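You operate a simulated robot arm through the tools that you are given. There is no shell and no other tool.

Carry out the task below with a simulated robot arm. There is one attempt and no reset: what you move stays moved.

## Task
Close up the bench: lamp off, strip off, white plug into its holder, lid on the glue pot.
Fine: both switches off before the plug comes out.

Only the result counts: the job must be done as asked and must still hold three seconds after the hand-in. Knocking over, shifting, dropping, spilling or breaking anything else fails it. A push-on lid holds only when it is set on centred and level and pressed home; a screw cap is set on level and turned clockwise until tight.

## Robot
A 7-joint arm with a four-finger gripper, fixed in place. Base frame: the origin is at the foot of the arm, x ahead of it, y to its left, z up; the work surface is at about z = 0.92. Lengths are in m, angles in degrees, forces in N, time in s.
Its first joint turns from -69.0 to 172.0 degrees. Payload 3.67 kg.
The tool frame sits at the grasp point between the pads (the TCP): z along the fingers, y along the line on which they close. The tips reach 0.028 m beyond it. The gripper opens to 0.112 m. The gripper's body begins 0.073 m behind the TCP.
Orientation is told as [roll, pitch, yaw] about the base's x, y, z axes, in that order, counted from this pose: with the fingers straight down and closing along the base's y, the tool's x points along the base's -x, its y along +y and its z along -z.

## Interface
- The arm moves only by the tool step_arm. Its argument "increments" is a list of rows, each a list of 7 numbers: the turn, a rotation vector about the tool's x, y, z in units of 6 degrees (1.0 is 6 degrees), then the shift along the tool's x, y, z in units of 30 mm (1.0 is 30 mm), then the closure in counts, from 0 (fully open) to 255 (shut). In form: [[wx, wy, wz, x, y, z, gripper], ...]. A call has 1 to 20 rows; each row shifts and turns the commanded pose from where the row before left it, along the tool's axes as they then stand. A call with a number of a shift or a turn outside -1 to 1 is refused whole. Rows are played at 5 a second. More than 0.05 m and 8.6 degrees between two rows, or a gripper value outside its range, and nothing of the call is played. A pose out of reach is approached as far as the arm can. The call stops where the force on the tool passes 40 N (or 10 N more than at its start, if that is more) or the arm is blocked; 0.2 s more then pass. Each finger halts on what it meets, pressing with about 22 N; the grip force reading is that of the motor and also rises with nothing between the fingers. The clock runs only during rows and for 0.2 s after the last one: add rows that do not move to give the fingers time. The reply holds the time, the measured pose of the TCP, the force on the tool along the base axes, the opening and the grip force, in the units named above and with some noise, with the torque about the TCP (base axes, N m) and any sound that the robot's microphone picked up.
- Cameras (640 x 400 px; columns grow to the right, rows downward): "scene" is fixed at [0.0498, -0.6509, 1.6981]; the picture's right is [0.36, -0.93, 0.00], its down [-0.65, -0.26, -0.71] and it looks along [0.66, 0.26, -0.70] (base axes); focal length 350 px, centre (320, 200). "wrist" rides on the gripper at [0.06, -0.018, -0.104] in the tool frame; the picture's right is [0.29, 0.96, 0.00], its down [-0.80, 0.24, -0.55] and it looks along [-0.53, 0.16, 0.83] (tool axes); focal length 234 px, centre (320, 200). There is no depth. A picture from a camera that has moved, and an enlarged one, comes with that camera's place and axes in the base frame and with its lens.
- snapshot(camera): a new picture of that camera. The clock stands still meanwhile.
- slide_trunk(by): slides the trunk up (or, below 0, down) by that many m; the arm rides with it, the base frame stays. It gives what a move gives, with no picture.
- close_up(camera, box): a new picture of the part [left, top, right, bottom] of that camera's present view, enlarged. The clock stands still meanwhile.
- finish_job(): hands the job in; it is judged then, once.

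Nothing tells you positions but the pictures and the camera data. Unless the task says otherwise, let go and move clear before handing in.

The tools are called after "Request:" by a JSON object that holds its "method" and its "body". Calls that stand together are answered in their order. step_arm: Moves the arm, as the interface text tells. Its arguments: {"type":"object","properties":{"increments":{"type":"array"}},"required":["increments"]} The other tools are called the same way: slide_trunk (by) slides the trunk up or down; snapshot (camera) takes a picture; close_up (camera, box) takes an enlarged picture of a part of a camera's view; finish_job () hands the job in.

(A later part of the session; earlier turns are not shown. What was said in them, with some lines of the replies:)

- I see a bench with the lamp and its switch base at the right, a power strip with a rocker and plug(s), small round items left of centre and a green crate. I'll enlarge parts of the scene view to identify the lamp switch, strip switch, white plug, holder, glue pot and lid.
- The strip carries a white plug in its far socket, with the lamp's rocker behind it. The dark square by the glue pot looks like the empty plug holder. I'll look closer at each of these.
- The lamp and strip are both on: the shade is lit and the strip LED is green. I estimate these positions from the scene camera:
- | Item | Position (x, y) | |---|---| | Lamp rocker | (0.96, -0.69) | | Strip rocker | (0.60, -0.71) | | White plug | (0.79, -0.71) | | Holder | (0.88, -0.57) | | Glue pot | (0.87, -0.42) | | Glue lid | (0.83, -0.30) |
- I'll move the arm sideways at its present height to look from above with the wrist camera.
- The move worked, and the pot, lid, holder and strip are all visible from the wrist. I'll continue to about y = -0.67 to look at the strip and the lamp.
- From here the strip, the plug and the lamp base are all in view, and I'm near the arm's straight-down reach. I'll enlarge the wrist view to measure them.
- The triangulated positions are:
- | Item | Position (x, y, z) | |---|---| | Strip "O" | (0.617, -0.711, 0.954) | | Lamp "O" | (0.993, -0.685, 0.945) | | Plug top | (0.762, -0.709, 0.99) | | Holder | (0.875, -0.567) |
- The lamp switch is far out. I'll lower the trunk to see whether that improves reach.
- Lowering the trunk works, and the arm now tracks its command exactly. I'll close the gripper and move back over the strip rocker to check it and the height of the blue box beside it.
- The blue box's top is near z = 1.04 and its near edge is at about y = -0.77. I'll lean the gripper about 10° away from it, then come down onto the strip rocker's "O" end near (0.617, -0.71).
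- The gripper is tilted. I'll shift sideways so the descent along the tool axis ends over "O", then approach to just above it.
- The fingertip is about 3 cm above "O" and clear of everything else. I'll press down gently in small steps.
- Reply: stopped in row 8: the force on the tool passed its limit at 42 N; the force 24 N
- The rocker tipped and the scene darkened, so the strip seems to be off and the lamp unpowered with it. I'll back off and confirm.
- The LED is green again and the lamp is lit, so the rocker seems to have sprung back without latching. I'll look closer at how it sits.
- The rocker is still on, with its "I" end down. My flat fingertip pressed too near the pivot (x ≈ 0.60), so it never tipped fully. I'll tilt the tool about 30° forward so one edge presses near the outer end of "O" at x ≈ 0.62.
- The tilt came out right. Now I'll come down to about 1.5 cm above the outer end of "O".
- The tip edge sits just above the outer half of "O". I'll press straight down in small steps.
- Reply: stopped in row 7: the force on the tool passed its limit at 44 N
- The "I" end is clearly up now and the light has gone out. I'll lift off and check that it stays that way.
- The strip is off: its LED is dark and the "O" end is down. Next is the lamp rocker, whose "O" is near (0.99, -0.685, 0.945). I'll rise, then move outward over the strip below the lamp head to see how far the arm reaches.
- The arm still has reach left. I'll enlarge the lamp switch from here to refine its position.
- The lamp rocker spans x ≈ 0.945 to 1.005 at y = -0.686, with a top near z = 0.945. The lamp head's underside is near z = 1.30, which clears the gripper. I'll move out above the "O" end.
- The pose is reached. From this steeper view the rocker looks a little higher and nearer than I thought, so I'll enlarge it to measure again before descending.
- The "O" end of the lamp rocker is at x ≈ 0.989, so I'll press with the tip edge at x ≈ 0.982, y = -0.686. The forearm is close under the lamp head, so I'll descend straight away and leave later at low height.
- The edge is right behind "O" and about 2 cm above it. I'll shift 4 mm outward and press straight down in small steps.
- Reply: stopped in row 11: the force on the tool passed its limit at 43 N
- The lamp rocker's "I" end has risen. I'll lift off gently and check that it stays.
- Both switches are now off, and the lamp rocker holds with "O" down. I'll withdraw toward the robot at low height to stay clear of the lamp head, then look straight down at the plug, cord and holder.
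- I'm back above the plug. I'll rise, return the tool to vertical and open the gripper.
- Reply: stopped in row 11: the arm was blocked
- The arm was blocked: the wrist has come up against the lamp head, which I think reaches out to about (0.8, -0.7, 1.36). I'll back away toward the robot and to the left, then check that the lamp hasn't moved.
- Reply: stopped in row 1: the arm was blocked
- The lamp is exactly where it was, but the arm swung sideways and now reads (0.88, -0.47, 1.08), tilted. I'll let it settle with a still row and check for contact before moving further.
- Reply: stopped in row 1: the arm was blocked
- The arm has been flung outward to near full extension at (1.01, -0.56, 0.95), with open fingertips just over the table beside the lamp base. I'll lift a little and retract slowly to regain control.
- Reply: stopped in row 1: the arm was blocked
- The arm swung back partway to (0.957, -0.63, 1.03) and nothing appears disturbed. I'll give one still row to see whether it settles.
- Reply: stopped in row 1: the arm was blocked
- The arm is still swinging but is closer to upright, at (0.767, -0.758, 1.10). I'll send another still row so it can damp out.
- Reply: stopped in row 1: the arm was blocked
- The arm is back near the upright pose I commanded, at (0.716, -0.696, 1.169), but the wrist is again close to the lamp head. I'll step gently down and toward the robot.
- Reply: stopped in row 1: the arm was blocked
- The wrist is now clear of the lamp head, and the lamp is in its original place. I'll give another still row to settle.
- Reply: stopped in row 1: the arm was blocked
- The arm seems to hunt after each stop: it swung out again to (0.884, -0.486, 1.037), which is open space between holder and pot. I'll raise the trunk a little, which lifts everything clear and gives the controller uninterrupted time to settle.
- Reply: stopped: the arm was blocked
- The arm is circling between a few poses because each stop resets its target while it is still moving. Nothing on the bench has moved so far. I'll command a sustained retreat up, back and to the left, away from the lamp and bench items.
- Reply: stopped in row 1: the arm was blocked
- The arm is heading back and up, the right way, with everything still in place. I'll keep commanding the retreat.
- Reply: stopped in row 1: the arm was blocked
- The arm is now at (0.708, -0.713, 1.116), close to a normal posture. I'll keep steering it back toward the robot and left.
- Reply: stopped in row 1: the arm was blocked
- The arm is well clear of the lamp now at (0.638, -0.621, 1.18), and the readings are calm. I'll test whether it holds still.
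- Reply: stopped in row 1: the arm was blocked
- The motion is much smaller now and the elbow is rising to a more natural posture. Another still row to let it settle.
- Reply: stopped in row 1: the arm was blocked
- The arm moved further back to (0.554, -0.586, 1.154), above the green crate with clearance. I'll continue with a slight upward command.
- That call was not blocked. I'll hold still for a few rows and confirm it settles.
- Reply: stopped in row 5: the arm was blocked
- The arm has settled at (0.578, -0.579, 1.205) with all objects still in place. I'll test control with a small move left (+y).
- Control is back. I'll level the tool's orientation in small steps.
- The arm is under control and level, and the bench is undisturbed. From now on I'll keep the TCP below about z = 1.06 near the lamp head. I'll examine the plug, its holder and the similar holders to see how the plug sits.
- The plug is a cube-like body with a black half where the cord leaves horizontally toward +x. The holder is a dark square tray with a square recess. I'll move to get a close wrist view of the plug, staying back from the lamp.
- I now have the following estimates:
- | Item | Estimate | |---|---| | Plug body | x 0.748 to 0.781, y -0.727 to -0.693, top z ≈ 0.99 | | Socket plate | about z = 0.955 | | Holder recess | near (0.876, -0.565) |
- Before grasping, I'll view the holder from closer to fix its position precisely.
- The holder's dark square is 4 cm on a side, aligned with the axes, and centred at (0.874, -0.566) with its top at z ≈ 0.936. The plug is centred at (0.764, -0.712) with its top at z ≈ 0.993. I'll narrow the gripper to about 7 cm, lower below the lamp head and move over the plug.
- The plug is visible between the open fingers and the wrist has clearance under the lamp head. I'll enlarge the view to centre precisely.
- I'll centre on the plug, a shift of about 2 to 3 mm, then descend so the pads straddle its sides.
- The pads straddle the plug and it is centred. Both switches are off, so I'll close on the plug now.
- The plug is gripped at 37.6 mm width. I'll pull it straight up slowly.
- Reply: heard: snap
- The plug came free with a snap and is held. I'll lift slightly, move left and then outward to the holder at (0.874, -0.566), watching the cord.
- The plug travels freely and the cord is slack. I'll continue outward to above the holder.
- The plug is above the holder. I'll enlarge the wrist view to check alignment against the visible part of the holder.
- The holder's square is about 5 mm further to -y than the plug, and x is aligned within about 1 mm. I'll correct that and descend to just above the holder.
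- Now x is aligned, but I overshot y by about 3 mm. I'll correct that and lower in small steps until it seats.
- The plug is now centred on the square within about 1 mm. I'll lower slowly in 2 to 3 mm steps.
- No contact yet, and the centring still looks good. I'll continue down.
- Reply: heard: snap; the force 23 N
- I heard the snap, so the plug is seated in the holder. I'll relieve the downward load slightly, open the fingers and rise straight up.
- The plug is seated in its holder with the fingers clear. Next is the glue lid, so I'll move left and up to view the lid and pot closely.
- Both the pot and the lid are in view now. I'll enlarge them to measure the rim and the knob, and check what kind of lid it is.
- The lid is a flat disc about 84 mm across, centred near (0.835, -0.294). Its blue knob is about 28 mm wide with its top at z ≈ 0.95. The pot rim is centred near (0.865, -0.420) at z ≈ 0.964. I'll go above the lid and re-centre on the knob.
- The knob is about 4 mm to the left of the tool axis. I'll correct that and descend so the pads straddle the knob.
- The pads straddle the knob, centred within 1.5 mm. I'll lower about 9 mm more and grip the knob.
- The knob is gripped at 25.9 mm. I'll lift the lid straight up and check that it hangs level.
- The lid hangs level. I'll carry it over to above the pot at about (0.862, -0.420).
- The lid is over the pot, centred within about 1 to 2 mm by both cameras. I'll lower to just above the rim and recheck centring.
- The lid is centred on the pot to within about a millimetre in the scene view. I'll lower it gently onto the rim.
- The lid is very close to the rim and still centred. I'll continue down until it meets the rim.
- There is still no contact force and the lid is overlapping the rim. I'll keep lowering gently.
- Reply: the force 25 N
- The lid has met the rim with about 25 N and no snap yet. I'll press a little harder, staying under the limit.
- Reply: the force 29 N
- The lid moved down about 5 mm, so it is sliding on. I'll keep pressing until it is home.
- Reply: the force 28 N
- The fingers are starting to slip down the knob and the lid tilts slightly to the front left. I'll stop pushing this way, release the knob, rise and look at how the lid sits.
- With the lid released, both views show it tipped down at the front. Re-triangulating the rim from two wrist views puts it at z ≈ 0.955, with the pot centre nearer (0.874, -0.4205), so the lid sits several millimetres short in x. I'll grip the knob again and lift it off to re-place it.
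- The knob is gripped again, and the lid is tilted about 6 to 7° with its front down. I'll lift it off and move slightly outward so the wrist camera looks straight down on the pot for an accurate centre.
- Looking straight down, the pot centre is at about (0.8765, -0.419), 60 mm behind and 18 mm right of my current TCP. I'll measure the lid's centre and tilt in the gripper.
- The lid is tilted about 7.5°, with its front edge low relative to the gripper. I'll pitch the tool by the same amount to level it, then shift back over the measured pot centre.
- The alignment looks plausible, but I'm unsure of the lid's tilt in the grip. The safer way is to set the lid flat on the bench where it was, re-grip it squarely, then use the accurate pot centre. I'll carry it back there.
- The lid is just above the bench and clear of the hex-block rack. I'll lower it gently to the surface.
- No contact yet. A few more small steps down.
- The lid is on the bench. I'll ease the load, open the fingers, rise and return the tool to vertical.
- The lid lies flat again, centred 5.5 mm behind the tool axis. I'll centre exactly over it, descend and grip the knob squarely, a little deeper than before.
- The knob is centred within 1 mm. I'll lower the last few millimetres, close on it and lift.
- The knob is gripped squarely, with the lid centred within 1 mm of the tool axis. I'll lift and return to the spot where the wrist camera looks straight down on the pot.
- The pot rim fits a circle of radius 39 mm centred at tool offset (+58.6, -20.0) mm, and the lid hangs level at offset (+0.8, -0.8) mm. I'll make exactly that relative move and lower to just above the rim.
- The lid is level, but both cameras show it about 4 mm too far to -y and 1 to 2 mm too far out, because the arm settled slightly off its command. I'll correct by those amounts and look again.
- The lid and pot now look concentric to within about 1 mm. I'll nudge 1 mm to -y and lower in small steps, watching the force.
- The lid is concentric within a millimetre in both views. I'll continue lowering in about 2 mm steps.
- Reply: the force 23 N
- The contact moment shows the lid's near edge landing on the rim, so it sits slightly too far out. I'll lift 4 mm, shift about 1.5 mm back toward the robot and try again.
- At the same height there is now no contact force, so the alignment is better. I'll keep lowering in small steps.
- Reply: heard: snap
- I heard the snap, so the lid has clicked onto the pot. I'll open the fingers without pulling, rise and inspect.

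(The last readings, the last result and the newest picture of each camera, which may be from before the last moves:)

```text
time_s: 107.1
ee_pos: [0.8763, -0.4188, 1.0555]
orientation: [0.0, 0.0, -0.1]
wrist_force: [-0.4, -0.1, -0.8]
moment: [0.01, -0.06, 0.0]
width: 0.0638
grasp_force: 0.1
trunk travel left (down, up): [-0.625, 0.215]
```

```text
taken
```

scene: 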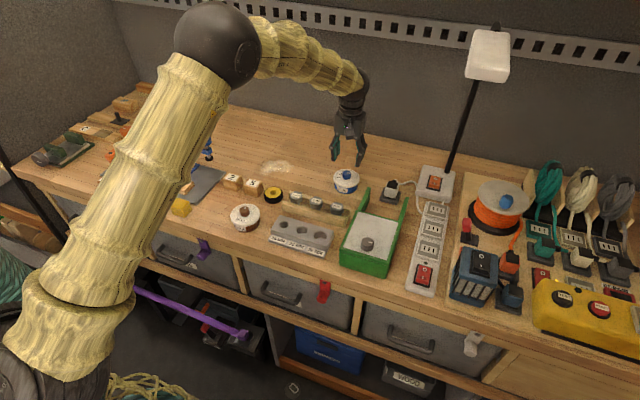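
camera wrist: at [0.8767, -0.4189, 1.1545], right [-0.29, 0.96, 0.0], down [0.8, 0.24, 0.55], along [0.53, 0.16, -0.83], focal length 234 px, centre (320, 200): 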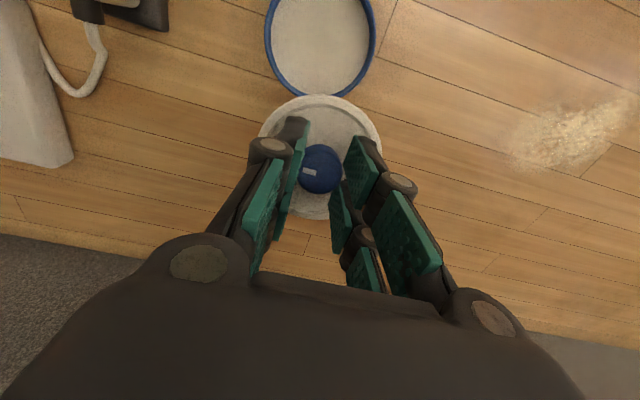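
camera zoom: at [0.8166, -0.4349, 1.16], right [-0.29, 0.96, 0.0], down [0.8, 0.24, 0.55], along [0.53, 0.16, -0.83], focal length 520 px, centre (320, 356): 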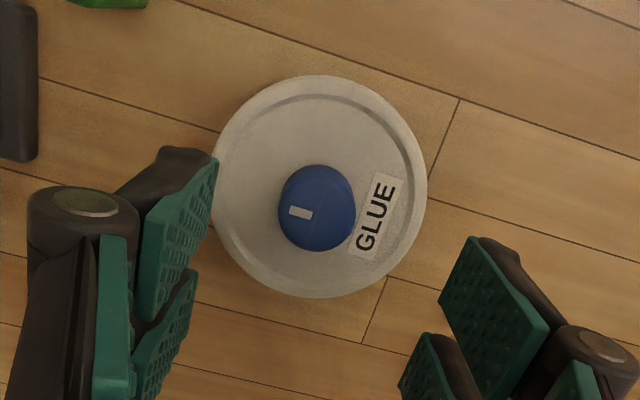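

The lid sits level and centred on the pot, and nothing else has moved. As a check, I'll close the fingers and press lightly on the centre of the knob to be sure it is fully home.

Request:
{"method": "step_arm", "body": {"increments": [[0, 0, 0, 0.1, -0.067, 0, 180], [0, 0, 0, 0, 0, 0, 255], [0, 0, 0, 0, 0, 0, 255], [0, 0, 0, 0, 0, 0.6, 255], [0, 0, 0, 0, 0, 0.5, 255], [0, 0, 0, 0, 0, 0.2, 255], [0, 0, 0, 0, 0, 0, 255]]}}

Request:
{"method": "close_up", "body": {"camera": "scene", "box": [315, 150, 375, 200]}}

```text
time_s: 108.7
ee_pos: [0.8714, -0.4198, 1.0148]
orientation: [0.0, 0.0, 0.0]
wrist_force: [0.1, 1.0, 0.1]
moment: [0.03, 0.01, 0.01]
width: 0.0003
grasp_force: 21.8
trunk travel left (down, up): [-0.625, 0.215]
```

```text
8.00 times, centred on (345, 175) of scene
camera zoom: at [0.0498, -0.6509, 1.6981], right [0.36, -0.93, 0.0], down [-0.65, -0.26, -0.71], along [0.66, 0.26, -0.7], focal length 2800 px, centre (120, 400)
```

zoom: 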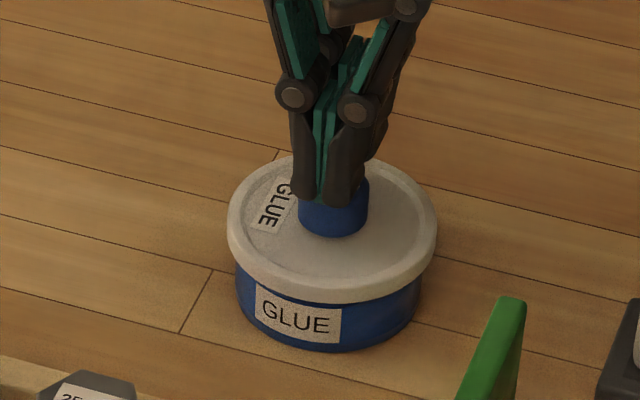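

The closed tips are just above the middle of the knob. I'll press gently.

Request:
{"method": "step_arm", "body": {"increments": [[0, 0, 0, 0, 0, 0.06, 255], [0, 0, 0, 0, 0, 0.06, 255], [0, 0, 0, 0, 0, 0.06, 255], [0, 0, 0, 0, 0, 0.06, 255], [0, 0, 0, 0, 0, 0.06, 255], [0, 0, 0, 0, 0, 0, 255]]}}

```text
time_s: 110.1
ee_pos: [0.8714, -0.421, 1.0078]
orientation: [-0.1, 0.0, -0.1]
wrist_force: [0.6, 0.4, 0.6]
moment: [0.03, -0.02, -0.01]
width: 0.0
grasp_force: 22.1
trunk travel left (down, up): [-0.625, 0.215]
```

Request:
{"method": "step_arm", "body": {"increments": [[0, 0, 0, 0, 0, 0.06, 255], [0, 0, 0, 0, 0, 0.06, 255], [0, 0, 0, 0, 0, 0.06, 255], [0, 0, 0, 0, 0, 0, 255]]}}

Request:
{"method": "close_up", "body": {"camera": "scene", "box": [325, 165, 365, 200]}}

```text
time_s: 111.1
ee_pos: [0.8705, -0.4204, 1.0019]
orientation: [-0.1, 0.0, -0.1]
wrist_force: [2.2, -2.1, 10.9]
moment: [-0.03, -0.12, -0.02]
width: 0.0059
grasp_force: 22.0
trunk travel left (down, up): [-0.625, 0.215]
```

```text
11.43 times, centred on (345, 182) of scene
camera zoom: at [0.0498, -0.6509, 1.6981], right [0.36, -0.93, 0.0], down [-0.65, -0.26, -0.71], along [0.66, 0.26, -0.7], focal length 4000 px, centre (34, 400)
```

zoom: 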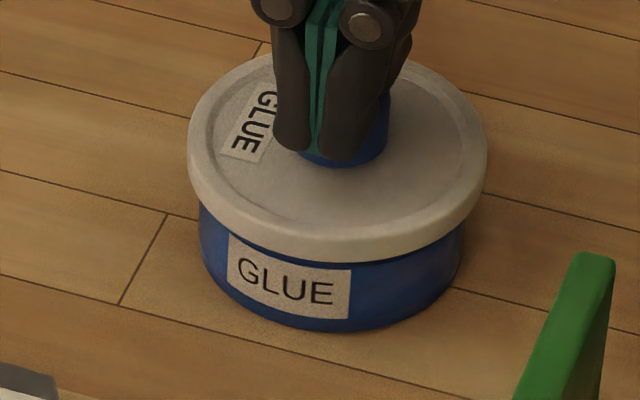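

The lid did not move under about 11 N of direct pressing, so it is firmly home. I'll lift straight off and check.

Request:
{"method": "step_arm", "body": {"increments": [[0, 0, 0, 0, 0, -0.2, 255], [0, 0, 0, 0, 0, -0.5, 255], [0, 0, 0, 0, 0, -0.8, 255], [0, 0, 0, 0, 0, -0.8, 255], [0, 0, 0, 0.5, 0.8, -0.5, 255], [0, 0, 0, 0.5, 0.8, -0.5, 255], [0, 0, 0, 0.5, 0.8, -0.5, 255], [0, 0, 0, 0.5, 0.8, 0, 255], [0, 0, 0, 0, 0, 0, 255]]}}

Request:
{"method": "snapshot", "body": {"camera": "scene"}}

Request:
{"method": "close_up", "body": {"camera": "scene", "box": [325, 165, 365, 200]}}

Request:
{"method": "close_up", "body": {"camera": "scene", "box": [380, 150, 540, 310]}}

Request:
{"method": "snapshot", "body": {"camera": "wrist"}}

```text
time_s: 113.1
ee_pos: [0.8104, -0.327, 1.1148]
orientation: [0.1, 0.0, 0.0]
wrist_force: [0.4, 0.0, -0.3]
moment: [0.01, 0.0, 0.0]
width: 0.0
grasp_force: 22.0
trunk travel left (down, up): [-0.625, 0.215]
```

```text
taken
```

scene: 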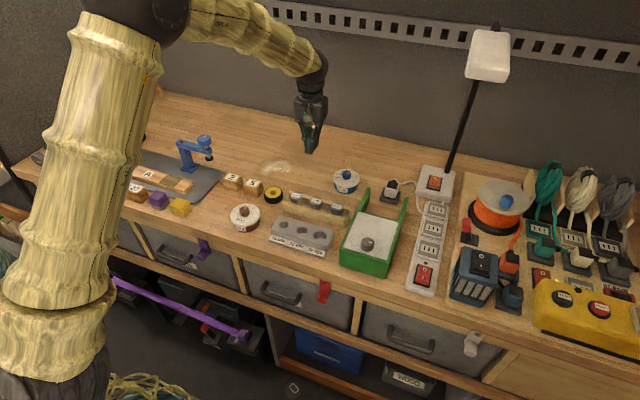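

```text
11.43 times, centred on (345, 182) of scene
camera zoom: at [0.0498, -0.6509, 1.6981], right [0.36, -0.93, 0.0], down [-0.65, -0.26, -0.71], along [0.66, 0.26, -0.7], focal length 4000 px, centre (34, 400)
```

zoom: 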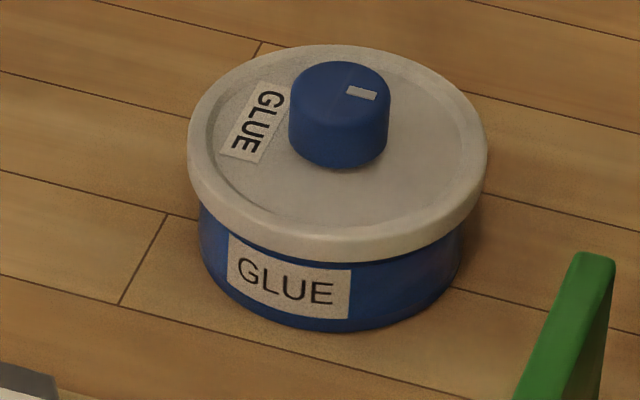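

```text
2.50 times, centred on (460, 230) of scene
camera zoom: at [0.0498, -0.6509, 1.6981], right [0.36, -0.93, 0.0], down [-0.65, -0.26, -0.71], along [0.66, 0.26, -0.7], focal length 875 px, centre (-30, 125)
```

zoom: 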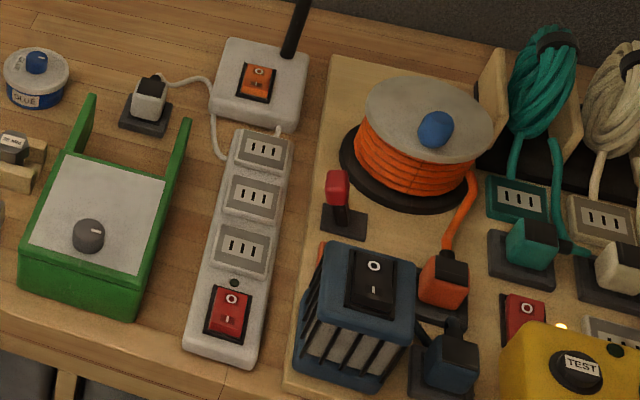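

```text
taken
camera wrist: at [0.7511, -0.3444, 1.2194], right [-0.29, 0.96, 0.0], down [0.8, 0.24, 0.55], along [0.53, 0.16, -0.83], focal length 234 px, centre (320, 200)
```

wrist: 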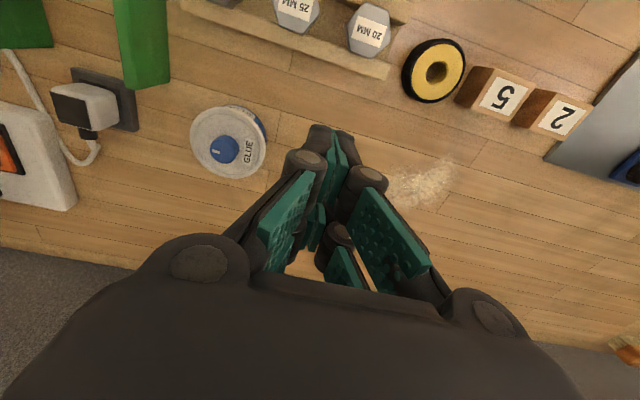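

Everything appears to be in its place. Before handing in, I'll verify both rockers, the plug in its holder and the lid once more.

Request:
{"method": "close_up", "body": {"camera": "scene", "box": [380, 160, 460, 210]}}

Request:
{"method": "close_up", "body": {"camera": "scene", "box": [400, 230, 460, 300]}}

Request:
{"method": "close_up", "body": {"camera": "scene", "box": [430, 0, 560, 180]}}

Request:
{"method": "close_up", "body": {"camera": "wrist", "box": [180, 90, 290, 200]}}

```text
8.00 times, centred on (420, 185) of scene
camera zoom: at [0.0498, -0.6509, 1.6981], right [0.36, -0.93, 0.0], down [-0.65, -0.26, -0.71], along [0.66, 0.26, -0.7], focal length 2800 px, centre (-480, 320)
```

zoom: 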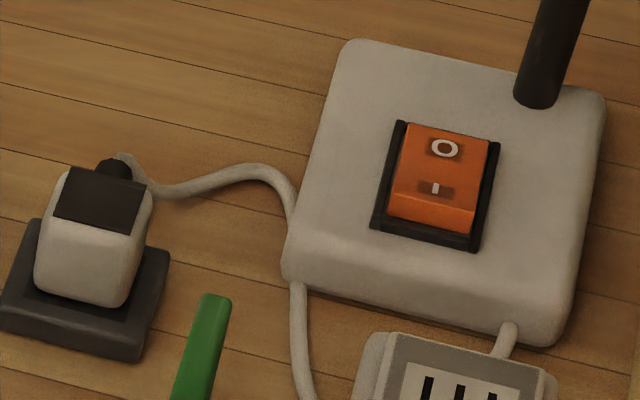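

```text
5.71 times, centred on (430, 265) of scene
camera zoom: at [0.0498, -0.6509, 1.6981], right [0.36, -0.93, 0.0], down [-0.65, -0.26, -0.71], along [0.66, 0.26, -0.7], focal length 2000 px, centre (-309, -171)
```

zoom: 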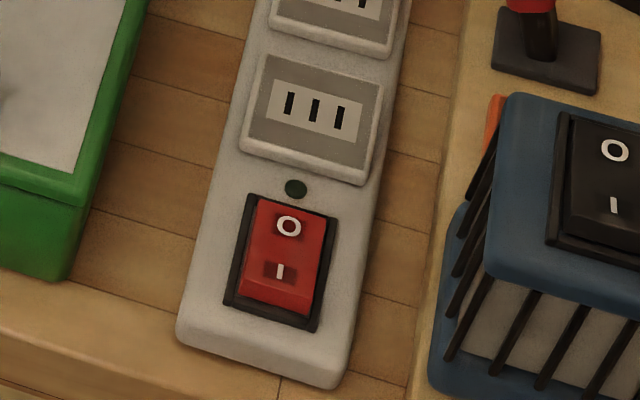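

```text
2.22 times, centred on (495, 90) of scene
camera zoom: at [0.0498, -0.6509, 1.6981], right [0.36, -0.93, 0.0], down [-0.65, -0.26, -0.71], along [0.66, 0.26, -0.7], focal length 778 px, centre (-69, 444)
```

zoom: 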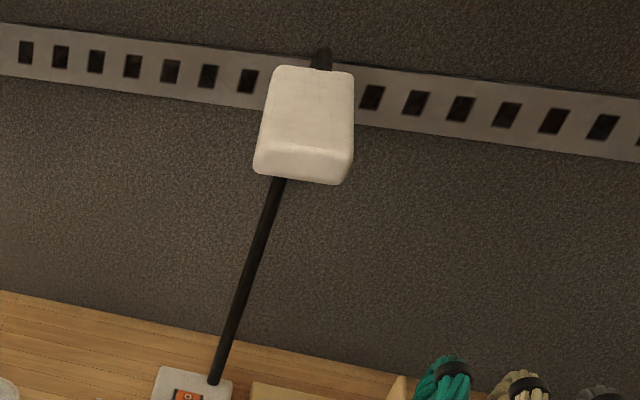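

```text
3.64 times, centred on (235, 145) of wrist
camera zoom: at [0.7511, -0.3444, 1.2194], right [-0.29, 0.96, 0.0], down [0.8, 0.24, 0.55], along [0.53, 0.16, -0.83], focal length 852 px, centre (629, 400)
```

zoom: 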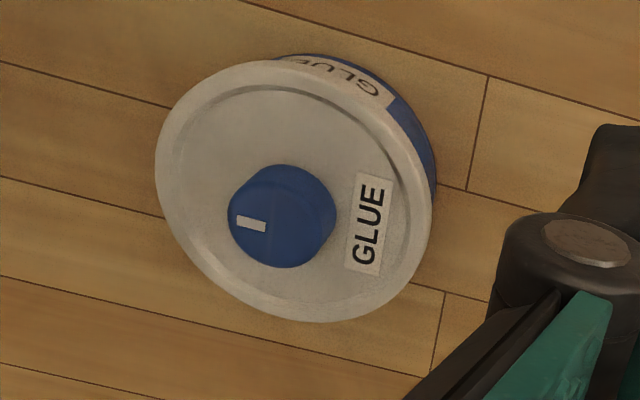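

Both rockers are on "O" with the strip LED and lamp dark, the white plug is seated in its holder, and the lid is level on the glue pot. Nothing else has moved and the arm is clear, so I'm handing in.

Request:
{"method": "finish_job", "body": {}}

```text
The job is handed in.
```

The bench is closed up, and I've handed the job in. When I checked just before:

- **Switches:** the lamp and the strip were both off, and I turned both off before pulling the plug. The lamp was dark and the strip's light was out.
- **White plug:** it snapped into its holder.
- **Glue pot:** the lid is on level. It snapped home and didn't move when I pressed on it.

**Arm trouble:** partway through, the arm was stopped, probably by its wrist meeting the lamp head. It then swung around over the bench for about five seconds before I got it back under control. In the pictures, the lamp and everything else were still where they started.

**Second try at the lid:** my first placement went on crooked, so I took it off and set it again. The glue pot slid by less than a millimetre as the lid went on.
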